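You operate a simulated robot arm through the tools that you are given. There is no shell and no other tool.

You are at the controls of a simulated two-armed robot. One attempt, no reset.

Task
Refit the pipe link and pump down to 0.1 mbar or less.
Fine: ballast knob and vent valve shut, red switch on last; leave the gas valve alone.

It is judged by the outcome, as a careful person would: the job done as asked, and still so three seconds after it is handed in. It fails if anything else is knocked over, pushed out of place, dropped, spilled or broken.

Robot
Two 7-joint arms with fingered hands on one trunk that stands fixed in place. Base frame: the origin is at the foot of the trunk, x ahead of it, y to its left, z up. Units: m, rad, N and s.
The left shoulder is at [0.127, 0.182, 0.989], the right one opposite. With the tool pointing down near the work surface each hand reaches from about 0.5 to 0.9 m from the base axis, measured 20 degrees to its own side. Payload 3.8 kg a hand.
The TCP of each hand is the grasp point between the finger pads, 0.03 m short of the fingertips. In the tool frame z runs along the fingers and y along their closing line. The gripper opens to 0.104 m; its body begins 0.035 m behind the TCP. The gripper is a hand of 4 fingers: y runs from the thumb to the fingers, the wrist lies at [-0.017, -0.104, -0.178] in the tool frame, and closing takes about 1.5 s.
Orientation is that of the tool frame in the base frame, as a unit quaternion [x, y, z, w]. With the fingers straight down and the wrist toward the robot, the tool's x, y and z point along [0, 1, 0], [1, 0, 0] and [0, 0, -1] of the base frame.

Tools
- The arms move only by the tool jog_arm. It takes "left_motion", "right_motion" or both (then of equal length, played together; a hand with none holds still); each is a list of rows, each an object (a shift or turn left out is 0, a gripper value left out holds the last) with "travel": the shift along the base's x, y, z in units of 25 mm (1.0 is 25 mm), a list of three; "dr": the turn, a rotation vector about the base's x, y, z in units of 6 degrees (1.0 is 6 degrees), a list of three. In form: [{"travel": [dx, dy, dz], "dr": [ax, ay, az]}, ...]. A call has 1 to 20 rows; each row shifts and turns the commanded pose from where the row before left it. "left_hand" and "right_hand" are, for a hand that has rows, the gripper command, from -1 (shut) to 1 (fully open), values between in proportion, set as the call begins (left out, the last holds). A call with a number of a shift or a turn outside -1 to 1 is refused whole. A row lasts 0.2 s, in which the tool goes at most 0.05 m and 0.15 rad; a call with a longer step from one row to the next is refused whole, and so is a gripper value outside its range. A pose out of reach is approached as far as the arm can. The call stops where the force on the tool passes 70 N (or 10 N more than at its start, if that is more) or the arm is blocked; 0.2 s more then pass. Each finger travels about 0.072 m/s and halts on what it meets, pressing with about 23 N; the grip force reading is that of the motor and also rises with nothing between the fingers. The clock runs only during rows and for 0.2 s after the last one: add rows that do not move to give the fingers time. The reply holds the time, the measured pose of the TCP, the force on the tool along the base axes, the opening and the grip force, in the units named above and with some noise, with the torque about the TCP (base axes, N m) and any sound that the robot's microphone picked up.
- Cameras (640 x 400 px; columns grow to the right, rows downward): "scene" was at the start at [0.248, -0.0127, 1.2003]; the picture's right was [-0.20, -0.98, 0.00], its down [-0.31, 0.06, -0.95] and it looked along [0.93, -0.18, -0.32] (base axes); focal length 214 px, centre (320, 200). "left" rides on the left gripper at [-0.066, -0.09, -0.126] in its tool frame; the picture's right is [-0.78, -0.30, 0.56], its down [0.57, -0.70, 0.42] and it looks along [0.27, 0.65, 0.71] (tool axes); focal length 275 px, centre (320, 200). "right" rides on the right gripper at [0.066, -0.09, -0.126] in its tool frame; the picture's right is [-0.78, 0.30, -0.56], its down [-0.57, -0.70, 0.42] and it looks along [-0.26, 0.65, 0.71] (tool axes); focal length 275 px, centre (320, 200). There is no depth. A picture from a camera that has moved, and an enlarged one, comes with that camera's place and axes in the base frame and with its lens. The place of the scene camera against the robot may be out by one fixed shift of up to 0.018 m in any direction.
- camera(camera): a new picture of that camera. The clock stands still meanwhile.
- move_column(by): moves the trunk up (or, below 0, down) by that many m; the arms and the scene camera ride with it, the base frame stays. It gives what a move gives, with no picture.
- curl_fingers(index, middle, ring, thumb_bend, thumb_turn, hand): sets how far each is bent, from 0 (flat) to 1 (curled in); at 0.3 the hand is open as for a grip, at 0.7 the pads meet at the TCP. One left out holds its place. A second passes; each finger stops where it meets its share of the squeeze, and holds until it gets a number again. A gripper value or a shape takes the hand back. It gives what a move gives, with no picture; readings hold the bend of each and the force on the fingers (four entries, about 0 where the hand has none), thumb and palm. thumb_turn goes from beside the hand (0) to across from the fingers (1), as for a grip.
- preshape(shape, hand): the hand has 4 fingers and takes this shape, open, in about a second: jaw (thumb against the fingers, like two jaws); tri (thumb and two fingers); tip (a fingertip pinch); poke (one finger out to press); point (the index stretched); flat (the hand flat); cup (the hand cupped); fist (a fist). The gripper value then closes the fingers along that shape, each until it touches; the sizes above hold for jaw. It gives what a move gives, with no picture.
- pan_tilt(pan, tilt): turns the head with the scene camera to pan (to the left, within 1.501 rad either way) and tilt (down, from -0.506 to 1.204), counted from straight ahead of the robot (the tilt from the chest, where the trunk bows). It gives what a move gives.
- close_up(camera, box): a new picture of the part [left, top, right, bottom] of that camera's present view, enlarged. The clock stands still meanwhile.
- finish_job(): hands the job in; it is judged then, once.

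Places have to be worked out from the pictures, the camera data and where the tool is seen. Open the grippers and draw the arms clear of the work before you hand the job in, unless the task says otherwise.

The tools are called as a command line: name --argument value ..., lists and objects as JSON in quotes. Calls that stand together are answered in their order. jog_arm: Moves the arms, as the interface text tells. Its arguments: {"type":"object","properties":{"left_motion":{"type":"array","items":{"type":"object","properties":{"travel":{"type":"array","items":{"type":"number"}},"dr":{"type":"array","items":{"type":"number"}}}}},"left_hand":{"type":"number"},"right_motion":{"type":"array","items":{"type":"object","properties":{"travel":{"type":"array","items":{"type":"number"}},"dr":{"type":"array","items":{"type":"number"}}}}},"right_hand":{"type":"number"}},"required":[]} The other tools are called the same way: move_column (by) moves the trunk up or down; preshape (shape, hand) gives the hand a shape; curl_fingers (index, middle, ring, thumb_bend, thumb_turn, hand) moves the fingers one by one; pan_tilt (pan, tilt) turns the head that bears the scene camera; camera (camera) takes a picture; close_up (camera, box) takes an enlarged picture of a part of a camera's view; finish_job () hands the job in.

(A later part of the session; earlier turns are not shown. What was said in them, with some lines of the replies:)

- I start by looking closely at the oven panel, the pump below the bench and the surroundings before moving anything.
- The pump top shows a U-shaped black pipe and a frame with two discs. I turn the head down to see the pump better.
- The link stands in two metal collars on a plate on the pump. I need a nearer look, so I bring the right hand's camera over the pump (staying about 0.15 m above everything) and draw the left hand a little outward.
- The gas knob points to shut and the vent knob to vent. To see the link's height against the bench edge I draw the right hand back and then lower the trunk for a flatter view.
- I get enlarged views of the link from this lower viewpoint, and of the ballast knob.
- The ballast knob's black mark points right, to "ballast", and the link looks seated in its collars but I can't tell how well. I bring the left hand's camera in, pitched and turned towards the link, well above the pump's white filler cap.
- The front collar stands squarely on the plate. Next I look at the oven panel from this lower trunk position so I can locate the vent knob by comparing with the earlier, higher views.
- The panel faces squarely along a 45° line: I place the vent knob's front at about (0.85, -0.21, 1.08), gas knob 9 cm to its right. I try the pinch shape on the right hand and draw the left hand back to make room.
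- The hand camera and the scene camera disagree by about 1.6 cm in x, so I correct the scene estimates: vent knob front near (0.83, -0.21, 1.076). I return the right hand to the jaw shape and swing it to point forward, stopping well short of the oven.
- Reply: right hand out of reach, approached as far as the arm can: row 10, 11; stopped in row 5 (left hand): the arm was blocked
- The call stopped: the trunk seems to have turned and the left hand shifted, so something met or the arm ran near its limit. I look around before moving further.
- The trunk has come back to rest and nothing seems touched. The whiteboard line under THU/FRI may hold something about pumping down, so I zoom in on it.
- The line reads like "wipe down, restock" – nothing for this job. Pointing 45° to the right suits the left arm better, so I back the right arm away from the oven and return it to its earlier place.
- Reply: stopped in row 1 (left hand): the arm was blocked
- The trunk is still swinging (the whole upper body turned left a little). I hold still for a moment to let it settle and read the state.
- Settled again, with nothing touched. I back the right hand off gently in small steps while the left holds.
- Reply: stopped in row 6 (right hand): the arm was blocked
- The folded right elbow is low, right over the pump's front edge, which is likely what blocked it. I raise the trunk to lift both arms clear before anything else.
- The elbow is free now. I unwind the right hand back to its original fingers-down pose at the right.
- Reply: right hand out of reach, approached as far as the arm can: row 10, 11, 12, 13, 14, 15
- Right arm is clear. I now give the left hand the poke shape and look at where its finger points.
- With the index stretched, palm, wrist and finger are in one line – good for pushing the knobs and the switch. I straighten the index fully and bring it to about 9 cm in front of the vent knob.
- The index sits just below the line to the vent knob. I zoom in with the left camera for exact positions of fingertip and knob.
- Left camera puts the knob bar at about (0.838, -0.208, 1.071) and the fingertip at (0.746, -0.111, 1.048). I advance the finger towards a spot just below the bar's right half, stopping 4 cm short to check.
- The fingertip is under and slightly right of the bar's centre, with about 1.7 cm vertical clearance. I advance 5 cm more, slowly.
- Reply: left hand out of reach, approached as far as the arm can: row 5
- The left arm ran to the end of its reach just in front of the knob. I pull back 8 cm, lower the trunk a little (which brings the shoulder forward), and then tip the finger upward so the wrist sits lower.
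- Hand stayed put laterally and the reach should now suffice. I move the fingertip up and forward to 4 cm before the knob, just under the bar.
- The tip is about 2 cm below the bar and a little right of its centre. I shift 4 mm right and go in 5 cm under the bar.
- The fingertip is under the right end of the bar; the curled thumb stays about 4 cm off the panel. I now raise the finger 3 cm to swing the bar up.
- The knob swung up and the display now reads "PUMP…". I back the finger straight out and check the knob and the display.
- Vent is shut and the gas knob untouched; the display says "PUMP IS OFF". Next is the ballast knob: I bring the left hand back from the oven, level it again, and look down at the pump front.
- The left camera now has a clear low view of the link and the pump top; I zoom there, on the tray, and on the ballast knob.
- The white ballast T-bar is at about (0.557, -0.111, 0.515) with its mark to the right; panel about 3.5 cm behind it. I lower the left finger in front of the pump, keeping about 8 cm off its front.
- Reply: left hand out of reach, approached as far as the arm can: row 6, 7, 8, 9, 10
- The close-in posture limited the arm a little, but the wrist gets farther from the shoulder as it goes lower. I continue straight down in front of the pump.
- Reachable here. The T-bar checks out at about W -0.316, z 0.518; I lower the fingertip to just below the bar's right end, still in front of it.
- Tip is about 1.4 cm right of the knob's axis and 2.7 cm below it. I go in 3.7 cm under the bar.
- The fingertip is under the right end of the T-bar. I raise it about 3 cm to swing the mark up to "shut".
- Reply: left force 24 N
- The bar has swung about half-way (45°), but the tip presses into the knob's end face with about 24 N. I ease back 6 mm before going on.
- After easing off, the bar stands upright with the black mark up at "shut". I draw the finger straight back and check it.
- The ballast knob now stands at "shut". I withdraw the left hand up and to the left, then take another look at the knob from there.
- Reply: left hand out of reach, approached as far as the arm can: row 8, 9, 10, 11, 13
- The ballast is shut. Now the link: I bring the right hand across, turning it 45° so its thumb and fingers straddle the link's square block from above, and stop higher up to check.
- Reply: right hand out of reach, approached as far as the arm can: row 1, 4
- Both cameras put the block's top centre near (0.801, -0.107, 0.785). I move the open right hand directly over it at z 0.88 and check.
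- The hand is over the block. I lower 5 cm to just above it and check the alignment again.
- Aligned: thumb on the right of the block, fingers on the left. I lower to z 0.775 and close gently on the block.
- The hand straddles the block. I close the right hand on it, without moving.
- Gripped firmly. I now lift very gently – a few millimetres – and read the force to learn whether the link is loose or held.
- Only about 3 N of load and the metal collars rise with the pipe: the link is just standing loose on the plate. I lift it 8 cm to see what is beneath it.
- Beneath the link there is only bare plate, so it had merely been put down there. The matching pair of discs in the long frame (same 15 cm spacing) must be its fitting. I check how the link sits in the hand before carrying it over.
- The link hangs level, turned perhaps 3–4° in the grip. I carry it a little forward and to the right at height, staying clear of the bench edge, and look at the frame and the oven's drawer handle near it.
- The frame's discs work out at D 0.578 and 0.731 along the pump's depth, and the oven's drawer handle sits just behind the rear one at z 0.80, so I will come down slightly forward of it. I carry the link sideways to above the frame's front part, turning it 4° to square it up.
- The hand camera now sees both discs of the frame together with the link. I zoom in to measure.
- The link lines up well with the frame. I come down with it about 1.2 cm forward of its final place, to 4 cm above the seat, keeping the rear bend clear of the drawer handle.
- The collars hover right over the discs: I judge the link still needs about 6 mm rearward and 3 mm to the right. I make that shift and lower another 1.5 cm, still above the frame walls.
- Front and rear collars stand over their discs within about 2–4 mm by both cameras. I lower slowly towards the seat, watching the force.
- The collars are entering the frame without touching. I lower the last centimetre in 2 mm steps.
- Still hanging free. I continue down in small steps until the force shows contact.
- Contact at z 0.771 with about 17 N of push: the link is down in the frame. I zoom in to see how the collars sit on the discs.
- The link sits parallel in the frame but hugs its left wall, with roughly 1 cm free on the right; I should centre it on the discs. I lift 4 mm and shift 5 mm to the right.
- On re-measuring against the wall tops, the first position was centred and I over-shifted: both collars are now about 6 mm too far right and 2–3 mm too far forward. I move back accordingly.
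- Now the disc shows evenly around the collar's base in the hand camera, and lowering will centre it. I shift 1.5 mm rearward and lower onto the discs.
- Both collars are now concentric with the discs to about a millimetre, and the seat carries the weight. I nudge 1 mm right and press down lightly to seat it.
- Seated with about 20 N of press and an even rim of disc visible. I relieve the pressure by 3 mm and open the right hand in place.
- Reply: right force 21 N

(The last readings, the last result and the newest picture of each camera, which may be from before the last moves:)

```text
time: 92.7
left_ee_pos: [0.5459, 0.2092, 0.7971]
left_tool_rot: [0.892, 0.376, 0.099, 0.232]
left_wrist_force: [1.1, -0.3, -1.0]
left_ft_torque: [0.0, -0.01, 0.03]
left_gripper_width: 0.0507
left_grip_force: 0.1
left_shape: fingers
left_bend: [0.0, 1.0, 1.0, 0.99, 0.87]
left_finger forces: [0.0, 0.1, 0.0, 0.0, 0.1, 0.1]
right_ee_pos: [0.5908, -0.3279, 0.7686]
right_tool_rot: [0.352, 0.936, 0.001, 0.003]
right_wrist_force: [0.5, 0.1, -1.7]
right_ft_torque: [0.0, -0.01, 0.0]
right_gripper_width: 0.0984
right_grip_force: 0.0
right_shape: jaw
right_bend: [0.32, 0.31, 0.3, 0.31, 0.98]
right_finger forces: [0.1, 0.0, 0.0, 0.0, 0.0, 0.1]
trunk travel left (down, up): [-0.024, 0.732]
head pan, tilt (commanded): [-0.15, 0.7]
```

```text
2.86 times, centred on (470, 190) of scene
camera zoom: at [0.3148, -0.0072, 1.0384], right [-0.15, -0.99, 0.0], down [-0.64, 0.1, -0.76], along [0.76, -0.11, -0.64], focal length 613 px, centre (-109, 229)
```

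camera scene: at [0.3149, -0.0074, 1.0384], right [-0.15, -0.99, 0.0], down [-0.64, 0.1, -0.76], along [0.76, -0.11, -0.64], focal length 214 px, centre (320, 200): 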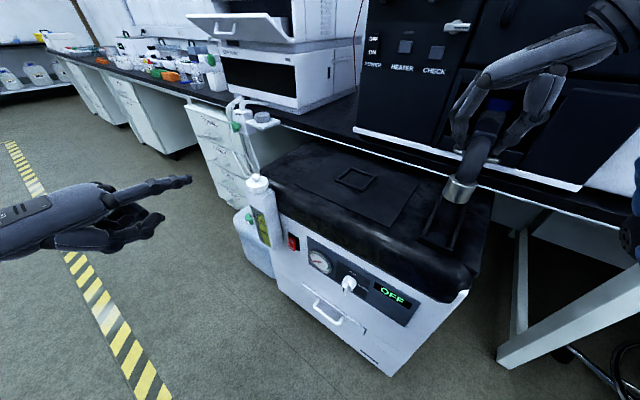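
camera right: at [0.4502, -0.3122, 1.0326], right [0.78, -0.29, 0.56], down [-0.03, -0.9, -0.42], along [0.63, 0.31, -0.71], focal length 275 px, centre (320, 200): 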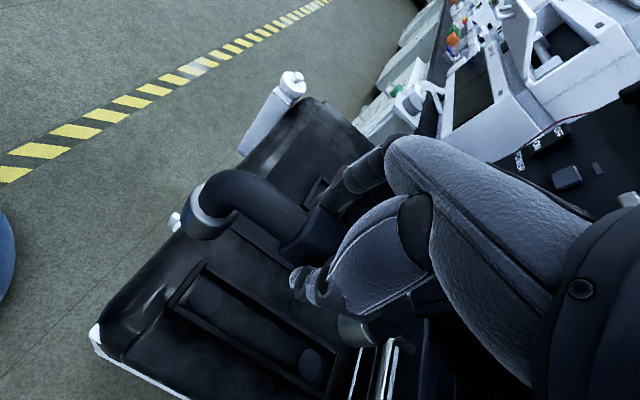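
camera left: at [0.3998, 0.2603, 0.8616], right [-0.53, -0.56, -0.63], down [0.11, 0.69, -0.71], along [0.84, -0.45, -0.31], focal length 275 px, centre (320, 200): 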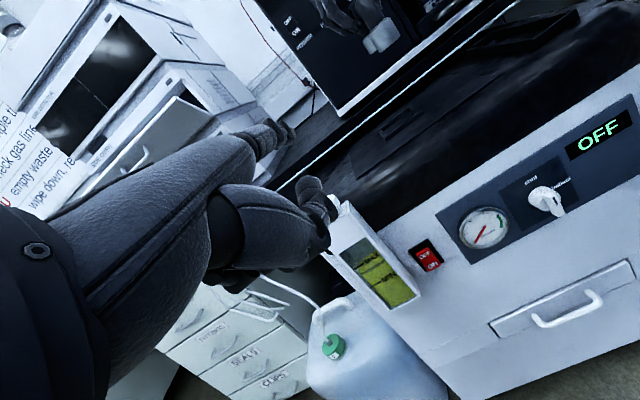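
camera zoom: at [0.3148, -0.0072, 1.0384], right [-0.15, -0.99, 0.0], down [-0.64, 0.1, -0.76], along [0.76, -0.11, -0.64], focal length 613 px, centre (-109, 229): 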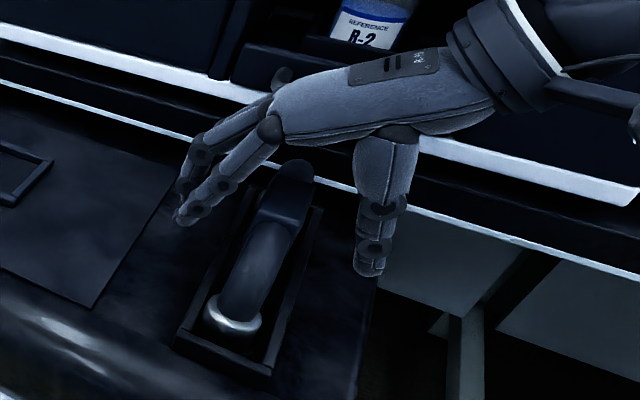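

The link stands alone in the frame. I raise the right hand straight up, then forward away from the oven.

jog_arm --right_motion '[{"travel": [0, 0, 0.4]}, {"travel": [0, 0, 0.6]}, {"travel": [-0.05, 0.05, 0.7]}, {"travel": [-0.1, 0.1, 0.7]}, {"travel": [-0.2, 0.2, 0.7]}, {"travel": [-0.3, 0.2, 0.7]}, {"travel": [-0.4, 0.1, 0.8]}, {"travel": [-0.4, 0, 0.8]}, {"travel": [-0.4, 0, 0.8]}, {}]'

camera --camera "scene"

close_up --camera "scene" --box '[410, 140, 530, 260]'

camera --camera "right"

```text
time: 94.9
left_ee_pos: [0.5469, 0.2081, 0.7969]
left_tool_rot: [0.892, 0.376, 0.099, 0.232]
left_wrist_force: [1.6, 0.0, -0.8]
left_ft_torque: [0.01, -0.02, -0.04]
left_gripper_width: 0.0505
left_grip_force: 0.2
left_shape: fingers
left_bend: [0.0, 1.0, 1.0, 0.99, 0.87]
left_finger forces: [0.0, 0.1, 0.1, 0.0, 0.0, 0.1]
right_ee_pos: [0.5446, -0.3122, 0.9245]
right_tool_rot: [0.352, 0.936, 0.0, 0.002]
right_wrist_force: [0.3, 0.1, -0.3]
right_ft_torque: [0.05, -0.02, -0.01]
right_gripper_width: 0.0982
right_grip_force: 0.1
right_shape: jaw
right_bend: [0.32, 0.31, 0.3, 0.31, 0.98]
right_finger forces: [0.1, 0.1, 0.1, 0.0, 0.0, 0.0]
trunk travel left (down, up): [-0.024, 0.732]
head pan, tilt (commanded): [-0.15, 0.7]
```

```text
taken
camera scene: at [0.3148, -0.0072, 1.0384], right [-0.15, -0.99, 0.0], down [-0.64, 0.1, -0.76], along [0.76, -0.11, -0.64], focal length 214 px, centre (320, 200)
```

scene: 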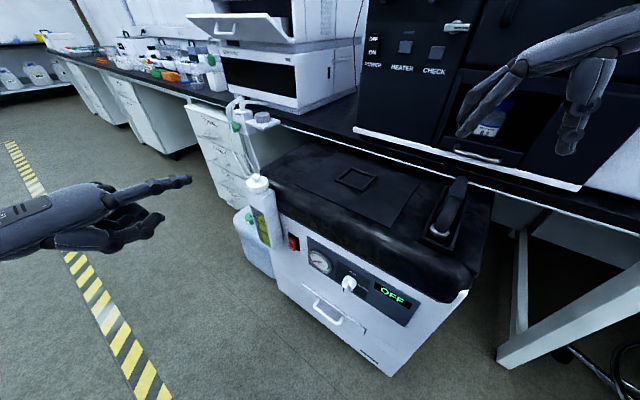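

```text
3.33 times, centred on (470, 200) of scene
camera zoom: at [0.3148, -0.0072, 1.0384], right [-0.15, -0.99, 0.0], down [-0.64, 0.1, -0.76], along [0.76, -0.11, -0.64], focal length 715 px, centre (-180, 200)
```

zoom: 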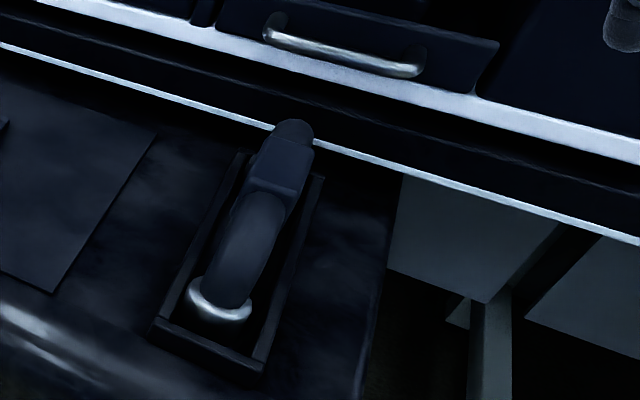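

```text
taken
camera right: at [0.4353, -0.3364, 1.0484], right [0.78, -0.29, 0.56], down [-0.03, -0.91, -0.42], along [0.63, 0.31, -0.71], focal length 275 px, centre (320, 200)
```

right: 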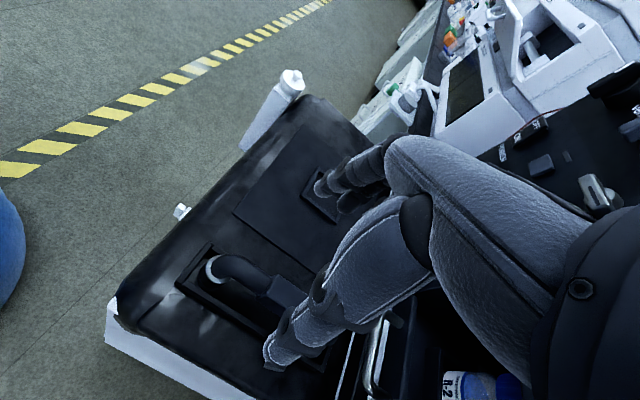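

The link is refitted and the hand is clear. Last comes the red switch: ON end at about (0.715, 0.015, 0.503). I bring the left finger down in front of it, turned 15° so the hand keeps clear of the white oil box on its left.

jog_arm --left_motion '[{"travel": [0.05, -0.1, -0.9], "dr": [0, 0, 0.167]}, {"travel": [0.05, -0.1, -0.92], "dr": [0, 0, 0.167]}, {"travel": [0.1, -0.2, -0.92], "dr": [0, 0, 0.167]}, {"travel": [0.1, -0.3, -0.92], "dr": [0, 0, 0.167]}, {"travel": [0.15, -0.3, -0.92], "dr": [0, 0, 0.167]}, {"travel": [0.15, -0.3, -0.92], "dr": [0, 0, 0.167]}, {"travel": [0.15, -0.3, -0.92], "dr": [0, 0, 0.167]}, {"travel": [0.15, -0.3, -0.92], "dr": [0, 0, 0.167]}, {"travel": [0.15, -0.3, -0.92], "dr": [0, 0, 0.167]}, {"travel": [0.15, -0.3, -0.92], "dr": [0, 0, 0.167]}, {"travel": [0.15, -0.3, -0.92], "dr": [0, 0, 0.167]}, {"travel": [0.15, -0.3, -0.92], "dr": [0, 0, 0.167]}, {"travel": [0.15, -0.3, -0.92], "dr": [0, 0, 0.167]}, {"travel": [0.15, -0.3, -0.92], "dr": [0, 0, 0.167]}, {"travel": [0.15, -0.3, -0.88], "dr": [0, 0, 0.167]}, {}]'

camera --camera "scene"

camera --camera "left"

```text
time: 98.3
left_ee_pos: [0.595, 0.1093, 0.4543]
left_tool_rot: [0.835, 0.489, 0.128, 0.218]
left_wrist_force: [0.5, 0.1, 0.1]
left_ft_torque: [0.02, 0.01, -0.02]
left_gripper_width: 0.0502
left_grip_force: 0.0
left_shape: fingers
left_bend: [0.0, 1.0, 1.0, 0.99, 0.87]
left_finger forces: [0.0, 0.0, 0.1, 0.0, 0.0, 0.0]
right_ee_pos: [0.5451, -0.3114, 0.9243]
right_tool_rot: [0.353, 0.936, 0.0, 0.003]
right_wrist_force: [0.3, 0.1, 0.3]
right_ft_torque: [-0.01, 0.0, 0.0]
right_gripper_width: 0.0982
right_grip_force: 0.0
right_shape: jaw
right_bend: [0.32, 0.31, 0.3, 0.31, 0.98]
right_finger forces: [0.0, 0.0, 0.1, 0.0, 0.0, 0.0]
trunk travel left (down, up): [-0.024, 0.732]
head pan, tilt (commanded): [-0.15, 0.7]
```

```text
taken
camera scene: at [0.3148, -0.0073, 1.0385], right [-0.15, -0.99, 0.0], down [-0.64, 0.1, -0.76], along [0.76, -0.11, -0.64], focal length 214 px, centre (320, 200)
```

scene: 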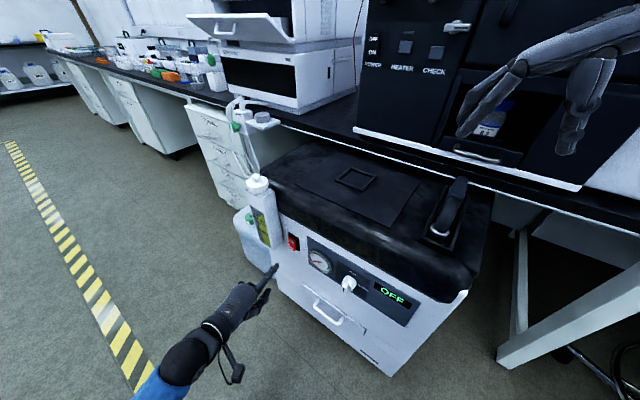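

```text
taken
camera left: at [0.4407, 0.1216, 0.518], right [-0.37, -0.68, -0.63], down [-0.07, 0.7, -0.71], along [0.93, -0.21, -0.31], focal length 275 px, centre (320, 200)
```

left: 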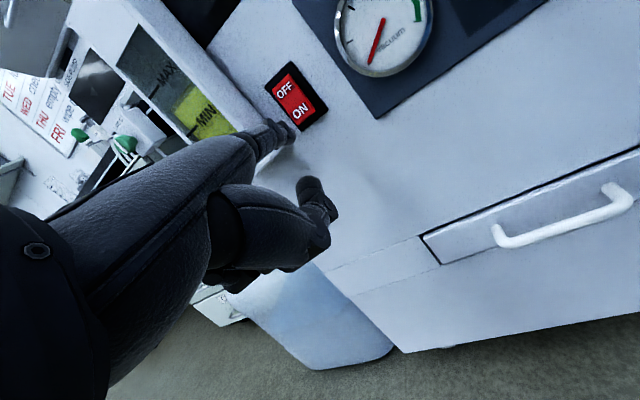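

The camera puts the ON end at (0.713, 0.013, 0.509) and the fingertip at (0.652, 0.057, 0.503), level with it. Before switching on I take one more look that everything else is right, then advance most of the way.

jog_arm --left_motion '[{"travel": [0.45, -0.33, 0]}, {"travel": [0.45, -0.33, 0]}, {"travel": [0.45, -0.33, 0]}, {"travel": [0.45, -0.33, 0]}, {}]'

close_up --camera "left" --box '[220, 60, 380, 180]'

close_up --camera "scene" --box '[240, 200, 360, 310]'

close_up --camera "scene" --box '[410, 150, 500, 250]'

```text
time: 99.5
left_ee_pos: [0.642, 0.0774, 0.4517]
left_tool_rot: [0.835, 0.489, 0.127, 0.217]
left_wrist_force: [0.5, 0.6, 0.4]
left_ft_torque: [0.04, -0.03, 0.02]
left_gripper_width: 0.0502
left_grip_force: 0.1
left_shape: fingers
left_bend: [0.0, 1.0, 1.0, 0.99, 0.87]
left_finger forces: [0.0, 0.0, 0.0, 0.0, 0.0, 0.0]
right_ee_pos: [0.5447, -0.3123, 0.9229]
right_tool_rot: [0.353, 0.935, 0.0, 0.003]
right_wrist_force: [-0.3, -0.7, 0.4]
right_ft_torque: [-0.02, 0.01, 0.01]
right_gripper_width: 0.0983
right_grip_force: 0.1
right_shape: jaw
right_bend: [0.32, 0.31, 0.3, 0.31, 0.98]
right_finger forces: [0.1, 0.0, 0.0, 0.1, 0.2, 0.0]
trunk travel left (down, up): [-0.024, 0.732]
head pan, tilt (commanded): [-0.15, 0.7]
```

```text
3.33 times, centred on (300, 120) of left
camera zoom: at [0.487, 0.0894, 0.5172], right [-0.37, -0.68, -0.63], down [-0.07, 0.7, -0.71], along [0.93, -0.21, -0.31], focal length 918 px, centre (387, 467)
```

zoom: 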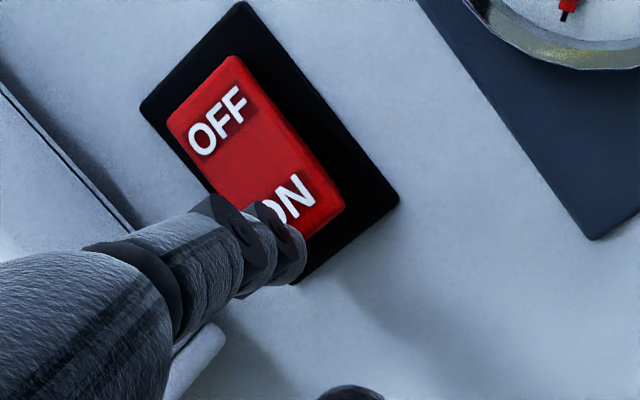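

```text
3.64 times, centred on (300, 255) of scene
camera zoom: at [0.3148, -0.0073, 1.0384], right [-0.15, -0.99, 0.0], down [-0.64, 0.1, -0.76], along [0.76, -0.11, -0.64], focal length 780 px, centre (393, 0)
```

zoom: 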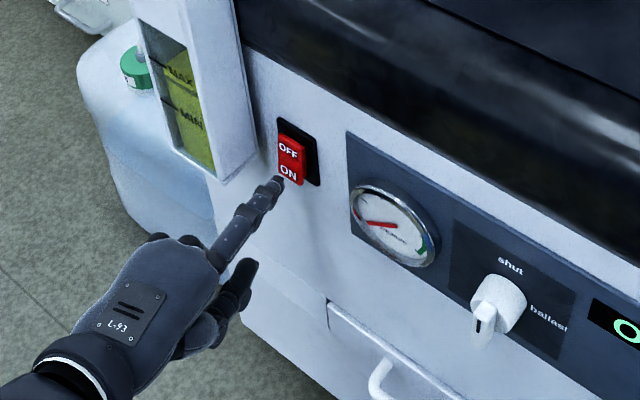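

```text
4.00 times, centred on (455, 200) of scene
camera zoom: at [0.3148, -0.0073, 1.0384], right [-0.15, -0.99, 0.0], down [-0.64, 0.1, -0.76], along [0.76, -0.11, -0.64], focal length 858 px, centre (-220, 200)
```

zoom: 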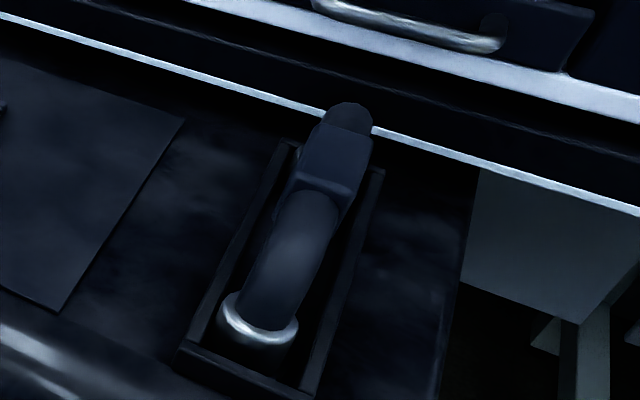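

Finger is lined up with the lower, ON end. I raise 4 mm and press in gently in small steps.

jog_arm --left_motion '[{"travel": [0.1, -0.08, 0.16]}, {"travel": [0.16, -0.13, 0]}, {"travel": [0.16, -0.13, 0]}, {"travel": [0.16, -0.13, 0]}, {}]'

close_up --camera "left" --box '[220, 60, 380, 180]'

close_up --camera "scene" --box '[270, 210, 430, 330]'

```text
time: 100.5
left_ee_pos: [0.6503, 0.0742, 0.4515]
left_tool_rot: [0.835, 0.492, 0.128, 0.21]
left_wrist_force: [-37.3, 33.0, 6.9]
left_ft_torque: [-2.24, -2.51, -0.15]
left_gripper_width: 0.0508
left_grip_force: 24.5
left_shape: fingers
left_bend: [0.0, 1.0, 1.0, 1.0, 0.87]
left_finger forces: [49.1, 0.0, 0.0, 0.1, 0.0, 0.0]
right_ee_pos: [0.5426, -0.3127, 0.9261]
right_tool_rot: [0.352, 0.936, 0.0, 0.003]
right_wrist_force: [0.2, 0.3, -0.1]
right_ft_torque: [0.0, 0.0, -0.02]
right_gripper_width: 0.0983
right_grip_force: 0.2
right_shape: jaw
right_bend: [0.32, 0.31, 0.3, 0.31, 0.98]
right_finger forces: [0.1, 0.0, 0.0, 0.0, 0.0, 0.0]
trunk travel left (down, up): [-0.024, 0.732]
head pan, tilt (commanded): [-0.15, 0.7]
stopped in row 4 (left hand): the force on the tool passed its limit at 77 N (the readings are from after the stop); the commanded pose is now the measured one
```

```text
3.33 times, centred on (300, 120) of left
camera zoom: at [0.4964, 0.0843, 0.5175], right [-0.37, -0.68, -0.64], down [-0.08, 0.71, -0.7], along [0.93, -0.21, -0.32], focal length 918 px, centre (387, 467)
```

zoom: 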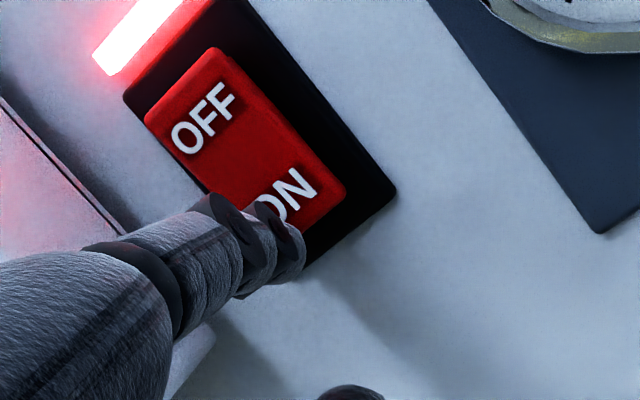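

```text
3.33 times, centred on (350, 270) of scene
camera zoom: at [0.3122, -0.0052, 1.0392], right [-0.15, -0.99, 0.0], down [-0.64, 0.09, -0.77], along [0.76, -0.11, -0.64], focal length 715 px, centre (220, -33)
```

zoom: 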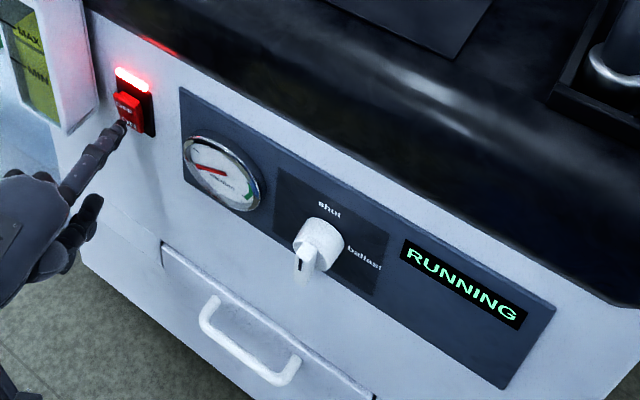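

The pump shows "RUNNING" with the red lamp lit. I draw the finger straight back and watch the pressure.

jog_arm --left_motion '[{"travel": [-0.3, 0.22, 0]}, {"travel": [-0.5, 0.36, 0]}, {"travel": [-0.6, 0.45, 0]}, {"travel": [-0.6, 0.5, 0]}, {"travel": [-0.6, 0.6, 0]}, {}]'

pan_tilt --pan -0.3 --tilt 0.45

camera --camera "scene"

close_up --camera "scene" --box '[300, 0, 440, 110]'

```text
time: 101.9
left_ee_pos: [0.586, 0.1223, 0.4525]
left_tool_rot: [0.835, 0.49, 0.128, 0.213]
left_wrist_force: [-0.1, -0.7, -0.3]
left_ft_torque: [0.01, 0.02, 0.05]
left_gripper_width: 0.0506
left_grip_force: 0.0
left_shape: fingers
left_bend: [0.0, 1.0, 1.0, 1.0, 0.87]
left_finger forces: [0.0, 0.0, 0.0, 0.0, 0.0, 0.0]
right_ee_pos: [0.5444, -0.3123, 0.9236]
right_tool_rot: [0.353, 0.936, 0.002, 0.003]
right_wrist_force: [0.5, -0.4, -0.5]
right_ft_torque: [0.02, 0.04, 0.0]
right_gripper_width: 0.0985
right_grip_force: 0.0
right_shape: jaw
right_bend: [0.32, 0.31, 0.3, 0.31, 0.98]
right_finger forces: [0.0, 0.0, 0.0, 0.1, 0.1, 0.0]
trunk travel left (down, up): [-0.024, 0.732]
head pan, tilt (commanded): [-0.15, 0.7]
```

```text
time: 102.7
left_ee_pos: [0.5862, 0.1227, 0.4526]
left_tool_rot: [0.836, 0.49, 0.127, 0.212]
left_wrist_force: [0.1, 0.6, -0.4]
left_ft_torque: [-0.01, 0.01, -0.01]
left_gripper_width: 0.0501
left_grip_force: 0.1
left_shape: fingers
left_bend: [0.0, 1.0, 1.0, 1.0, 0.87]
left_finger forces: [0.1, 0.0, 0.1, 0.1, 0.0, 0.1]
right_ee_pos: [0.5451, -0.3129, 0.925]
right_tool_rot: [0.353, 0.936, 0.001, 0.002]
right_wrist_force: [-0.1, -0.1, 0.4]
right_ft_torque: [-0.01, -0.01, 0.0]
right_gripper_width: 0.0986
right_grip_force: 0.1
right_shape: jaw
right_bend: [0.32, 0.31, 0.3, 0.31, 0.98]
right_finger forces: [0.0, 0.0, 0.0, 0.0, 0.0, 0.1]
trunk travel left (down, up): [-0.024, 0.732]
head pan, tilt (commanded): [-0.3, 0.45]
```

```text
taken
camera scene: at [0.3186, -0.0217, 1.0606], right [-0.3, -0.96, 0.0], down [-0.42, 0.13, -0.9], along [0.86, -0.27, -0.44], focal length 214 px, centre (320, 200)
```

scene: 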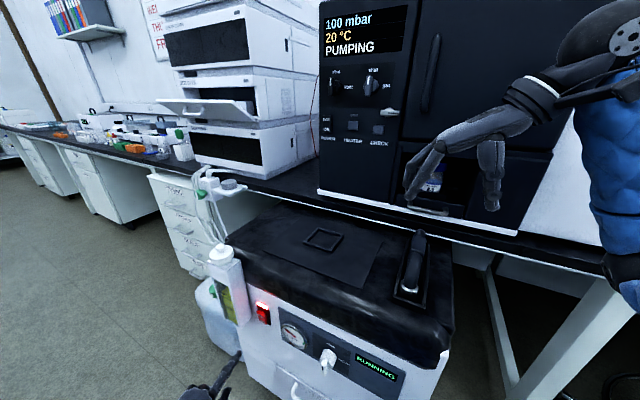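

```text
3.64 times, centred on (370, 55) of scene
camera zoom: at [0.3186, -0.0217, 1.0606], right [-0.3, -0.96, 0.0], down [-0.42, 0.13, -0.9], along [0.86, -0.27, -0.44], focal length 780 px, centre (138, 727)
```

zoom: 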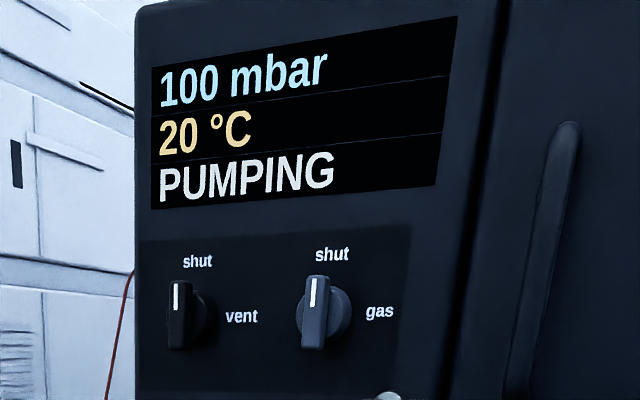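

The pressure is already down to 100 mbar and falling. While it pumps I draw both arms back clear of the work.

jog_arm --left_motion '[{"travel": [-0.2, 0.4, 0.3]}, {"travel": [-0.1, 0.5, 0.7]}, {"travel": [-0.1, 0.5, 0.9]}, {"travel": [0, 0.4, 0.9]}, {"travel": [0, 0.4, 0.9]}, {"travel": [0, 0.4, 0.9]}, {"travel": [0, 0.4, 0.9]}, {"travel": [0, 0.4, 0.9]}, {"travel": [0, 0.3, 0.9]}, {"travel": [0, 0.3, 0.9]}, {"travel": [0, 0.3, 0.9]}, {"travel": [0, 0.3, 0.9]}, {"travel": [0, 0.3, 0.9]}, {"travel": [0, 0.2, 0.9]}, {"travel": [0, 0.2, 0.9]}]' --right_motion '[{"travel": [-0.1, 0.05, 0.6]}, {"travel": [-0.1, 0.05, 0.6]}, {"travel": [-0.1, 0.05, 0.6]}, {"travel": [-0.2, 0, 0.6]}, {"travel": [-0.2, 0, 0.6]}, {"travel": [-0.2, 0, 0.6]}, {"travel": [-0.2, -0.1, 0.6]}, {"travel": [-0.2, -0.1, 0.6]}, {"travel": [-0.2, -0.1, 0.6]}, {"travel": [-0.2, -0.1, 0.5]}, {}, {}, {}, {}, {}]'

camera --camera "scene"

close_up --camera "scene" --box '[300, 0, 440, 110]'

```text
time: 105.9
left_ee_pos: [0.5774, 0.2563, 0.7708]
left_tool_rot: [0.836, 0.49, 0.128, 0.213]
left_wrist_force: [-0.3, -0.2, 0.9]
left_ft_torque: [-0.01, 0.01, 0.0]
left_gripper_width: 0.0502
left_grip_force: 0.0
left_shape: fingers
left_bend: [0.0, 1.0, 1.0, 1.0, 0.87]
left_finger forces: [0.0, 0.0, 0.0, 0.0, 0.0, 0.1]
right_ee_pos: [0.5048, -0.3197, 1.0721]
right_tool_rot: [0.353, 0.936, 0.001, 0.003]
right_wrist_force: [-0.3, 0.1, 0.2]
right_ft_torque: [0.01, 0.01, 0.01]
right_gripper_width: 0.0985
right_grip_force: 0.2
right_shape: jaw
right_bend: [0.32, 0.31, 0.3, 0.31, 0.98]
right_finger forces: [0.1, 0.0, 0.0, 0.1, 0.1, 0.0]
trunk travel left (down, up): [-0.024, 0.732]
head pan, tilt (commanded): [-0.3, 0.45]
```

```text
taken
camera scene: at [0.3184, -0.0217, 1.0607], right [-0.3, -0.96, 0.0], down [-0.42, 0.13, -0.9], along [0.86, -0.27, -0.44], focal length 214 px, centre (320, 200)
```

scene: 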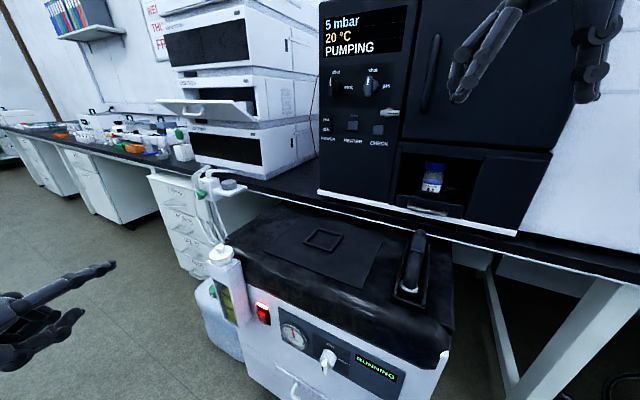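

```text
3.64 times, centred on (370, 55) of scene
camera zoom: at [0.3184, -0.0217, 1.0607], right [-0.3, -0.96, 0.0], down [-0.42, 0.13, -0.9], along [0.86, -0.27, -0.44], focal length 780 px, centre (138, 727)
```

zoom: 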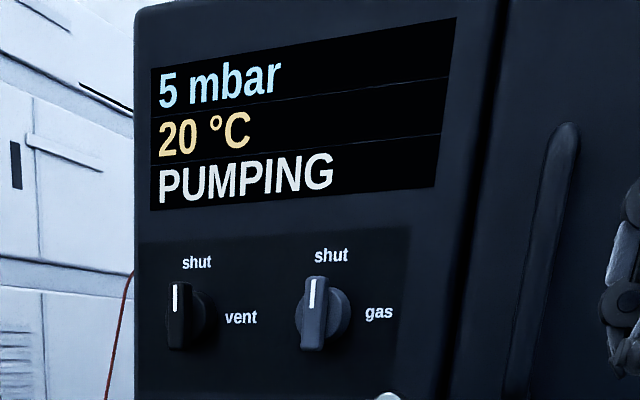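

5 mbar now. I open the left hand to its plain open shape and wait for the pressure to fall further.

preshape --shape "jaw" --hand "left"

jog_arm --left_motion '[{}, {}, {}, {}, {}, {}, {}, {}, {}, {}, {}, {}, {}, {}, {}, {}, {}, {}, {}, {}]' --right_motion '[{}, {}, {}, {}, {}, {}, {}, {}, {}, {}, {}, {}, {}, {}, {}, {}, {}, {}, {}, {}]' --right_hand 1 --left_hand 1

close_up --camera "scene" --box '[300, 0, 440, 110]'

```text
time: 106.8
left_ee_pos: [0.5766, 0.2551, 0.7701]
left_tool_rot: [0.836, 0.49, 0.127, 0.212]
left_wrist_force: [0.4, 0.3, 0.4]
left_ft_torque: [0.01, 0.0, -0.02]
left_gripper_width: 0.1035
left_grip_force: 0.0
left_shape: jaw
left_bend: [0.3, 0.3, 0.3, 0.3, 0.97]
left_finger forces: [0.0, 0.1, 0.0, 0.0, 0.0, 0.1]
right_ee_pos: [0.5029, -0.3191, 1.072]
right_tool_rot: [0.353, 0.936, 0.001, 0.003]
right_wrist_force: [0.3, -0.7, -0.2]
right_ft_torque: [0.03, -0.01, 0.0]
right_gripper_width: 0.0983
right_grip_force: 0.0
right_shape: jaw
right_bend: [0.32, 0.31, 0.3, 0.31, 0.98]
right_finger forces: [0.0, 0.0, 0.0, 0.0, 0.0, 0.1]
trunk travel left (down, up): [-0.024, 0.732]
head pan, tilt (commanded): [-0.3, 0.45]
```

```text
time: 111.0
left_ee_pos: [0.5769, 0.255, 0.7697]
left_tool_rot: [0.836, 0.49, 0.126, 0.212]
left_wrist_force: [-0.3, -0.3, 0.6]
left_ft_torque: [-0.02, -0.01, -0.03]
left_gripper_width: 0.1035
left_grip_force: 0.1
left_shape: jaw
left_bend: [0.3, 0.3, 0.3, 0.3, 0.97]
left_finger forces: [0.0, 0.0, 0.1, 0.1, 0.1, 0.0]
right_ee_pos: [0.5039, -0.3202, 1.0713]
right_tool_rot: [0.353, 0.936, 0.002, 0.002]
right_wrist_force: [0.2, 0.1, -0.2]
right_ft_torque: [0.0, -0.01, 0.0]
right_gripper_width: 0.1034
right_grip_force: 0.1
right_shape: jaw
right_bend: [0.3, 0.3, 0.3, 0.3, 0.97]
right_finger forces: [0.1, 0.0, 0.1, 0.0, 0.0, 0.0]
trunk travel left (down, up): [-0.024, 0.732]
head pan, tilt (commanded): [-0.3, 0.45]
```

```text
3.64 times, centred on (370, 55) of scene
camera zoom: at [0.3186, -0.0217, 1.0606], right [-0.3, -0.96, 0.0], down [-0.42, 0.13, -0.9], along [0.86, -0.27, -0.44], focal length 780 px, centre (138, 727)
```

zoom: 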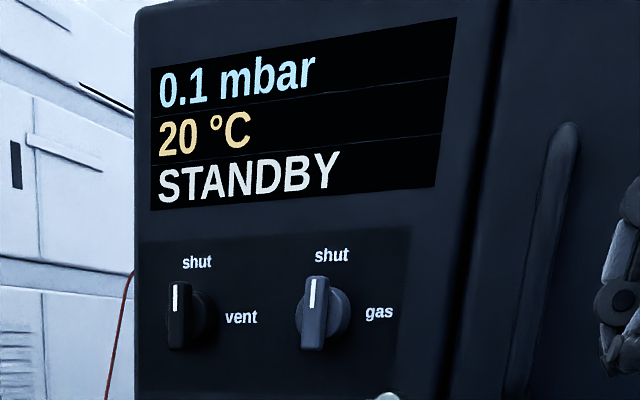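

0.1 mbar and "STANDBY". The reading may be rounded, so I wait some more and look again.

jog_arm --left_motion '[{}, {}, {}, {}, {}, {}, {}, {}, {}, {}, {}, {}, {}, {}, {}, {}, {}, {}, {}, {}]' --right_motion '[{"travel": [-0.3, 0, 0.2]}, {"travel": [-0.3, 0, 0.2]}, {"travel": [-0.2, 0, 0.2]}, {}, {}, {}, {}, {}, {}, {}, {}, {}, {}, {}, {}, {}, {}, {}, {}, {}]'

close_up --camera "scene" --box '[300, 0, 440, 110]'

close_up --camera "scene" --box '[190, 190, 470, 400]'

camera --camera "scene"

```text
time: 115.2
left_ee_pos: [0.5765, 0.2551, 0.7691]
left_tool_rot: [0.836, 0.49, 0.127, 0.213]
left_wrist_force: [-0.6, -0.9, 0.6]
left_ft_torque: [-0.04, 0.01, 0.03]
left_gripper_width: 0.1037
left_grip_force: 0.1
left_shape: jaw
left_bend: [0.3, 0.3, 0.3, 0.3, 0.97]
left_finger forces: [0.0, 0.0, 0.0, 0.0, 0.1, 0.0]
right_ee_pos: [0.4838, -0.3193, 1.0865]
right_tool_rot: [0.353, 0.936, 0.001, 0.003]
right_wrist_force: [0.2, 0.5, 0.5]
right_ft_torque: [0.01, 0.0, -0.01]
right_gripper_width: 0.1038
right_grip_force: 0.1
right_shape: jaw
right_bend: [0.3, 0.3, 0.3, 0.3, 0.97]
right_finger forces: [0.0, 0.0, 0.0, 0.0, 0.1, 0.0]
trunk travel left (down, up): [-0.024, 0.732]
head pan, tilt (commanded): [-0.3, 0.45]
```

```text
3.64 times, centred on (370, 55) of scene
camera zoom: at [0.3186, -0.0217, 1.0606], right [-0.3, -0.96, 0.0], down [-0.42, 0.13, -0.9], along [0.86, -0.27, -0.44], focal length 780 px, centre (138, 727)
```

zoom: 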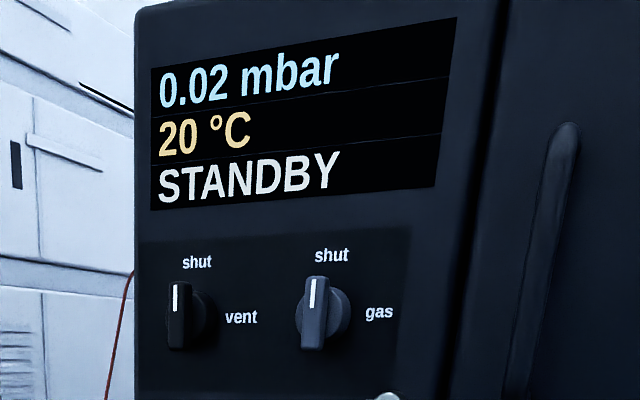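

```text
1.90 times, centred on (330, 295) of scene
camera zoom: at [0.3186, -0.0217, 1.0606], right [-0.3, -0.96, 0.0], down [-0.42, 0.13, -0.9], along [0.86, -0.27, -0.44], focal length 408 px, centre (301, 19)
```

zoom: 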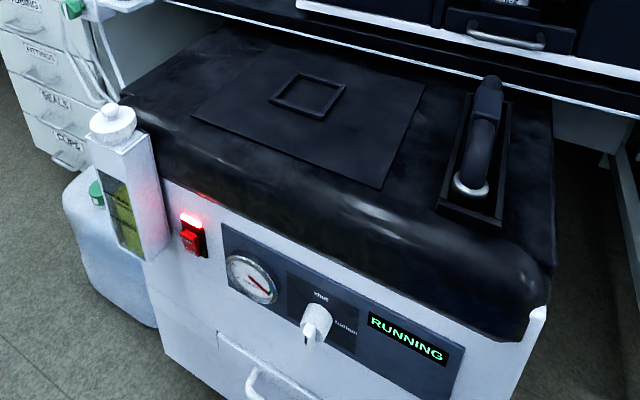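

```text
taken
camera scene: at [0.3186, -0.0217, 1.0606], right [-0.3, -0.96, 0.0], down [-0.42, 0.13, -0.9], along [0.86, -0.27, -0.44], focal length 214 px, centre (320, 200)
```

scene: 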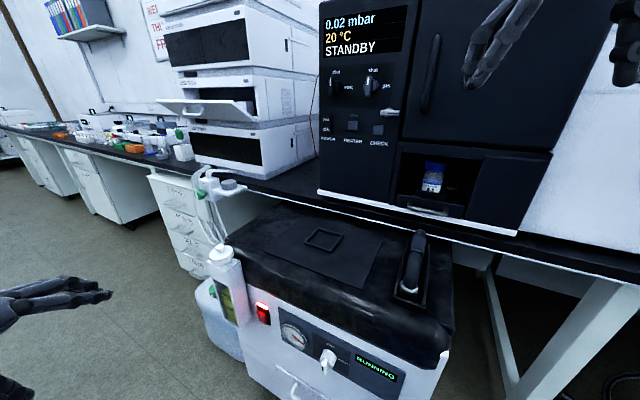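

The display reads 0.02 mbar and the gauge needle is in the green. The link is seated, the ballast and vent are shut, the gas valve is untouched, nothing is displaced, and both hands are open and clear. I hand the job in.

finish_job

```text
The job is handed in.
```

The pipe link is refitted and the oven is pumped down; the display read 0.02 mbar when I handed the job in, well under the 0.1 mbar limit.

- **Link:** it was only standing loose on the bare plate on top of the pump. I judged the two discs in the long frame to be its proper seat, since their spacing matches the link, and seated it there. The pressure then fell steadily.
- **Valves:** the vent valve and ballast knob are both shut. The gas valve was not touched and still points to shut.
- **Switch:** the red switch went on last. The pump shows RUNNING, the oven shows STANDBY, and the pump gauge is in the green.
- **Force and contact:** pressing the switch peaked at 77 N, and early on the right arm was blocked over the pump's front edge, probably by its elbow. I saw nothing moved or damaged afterwards.

Both hands are open and clear of the work.
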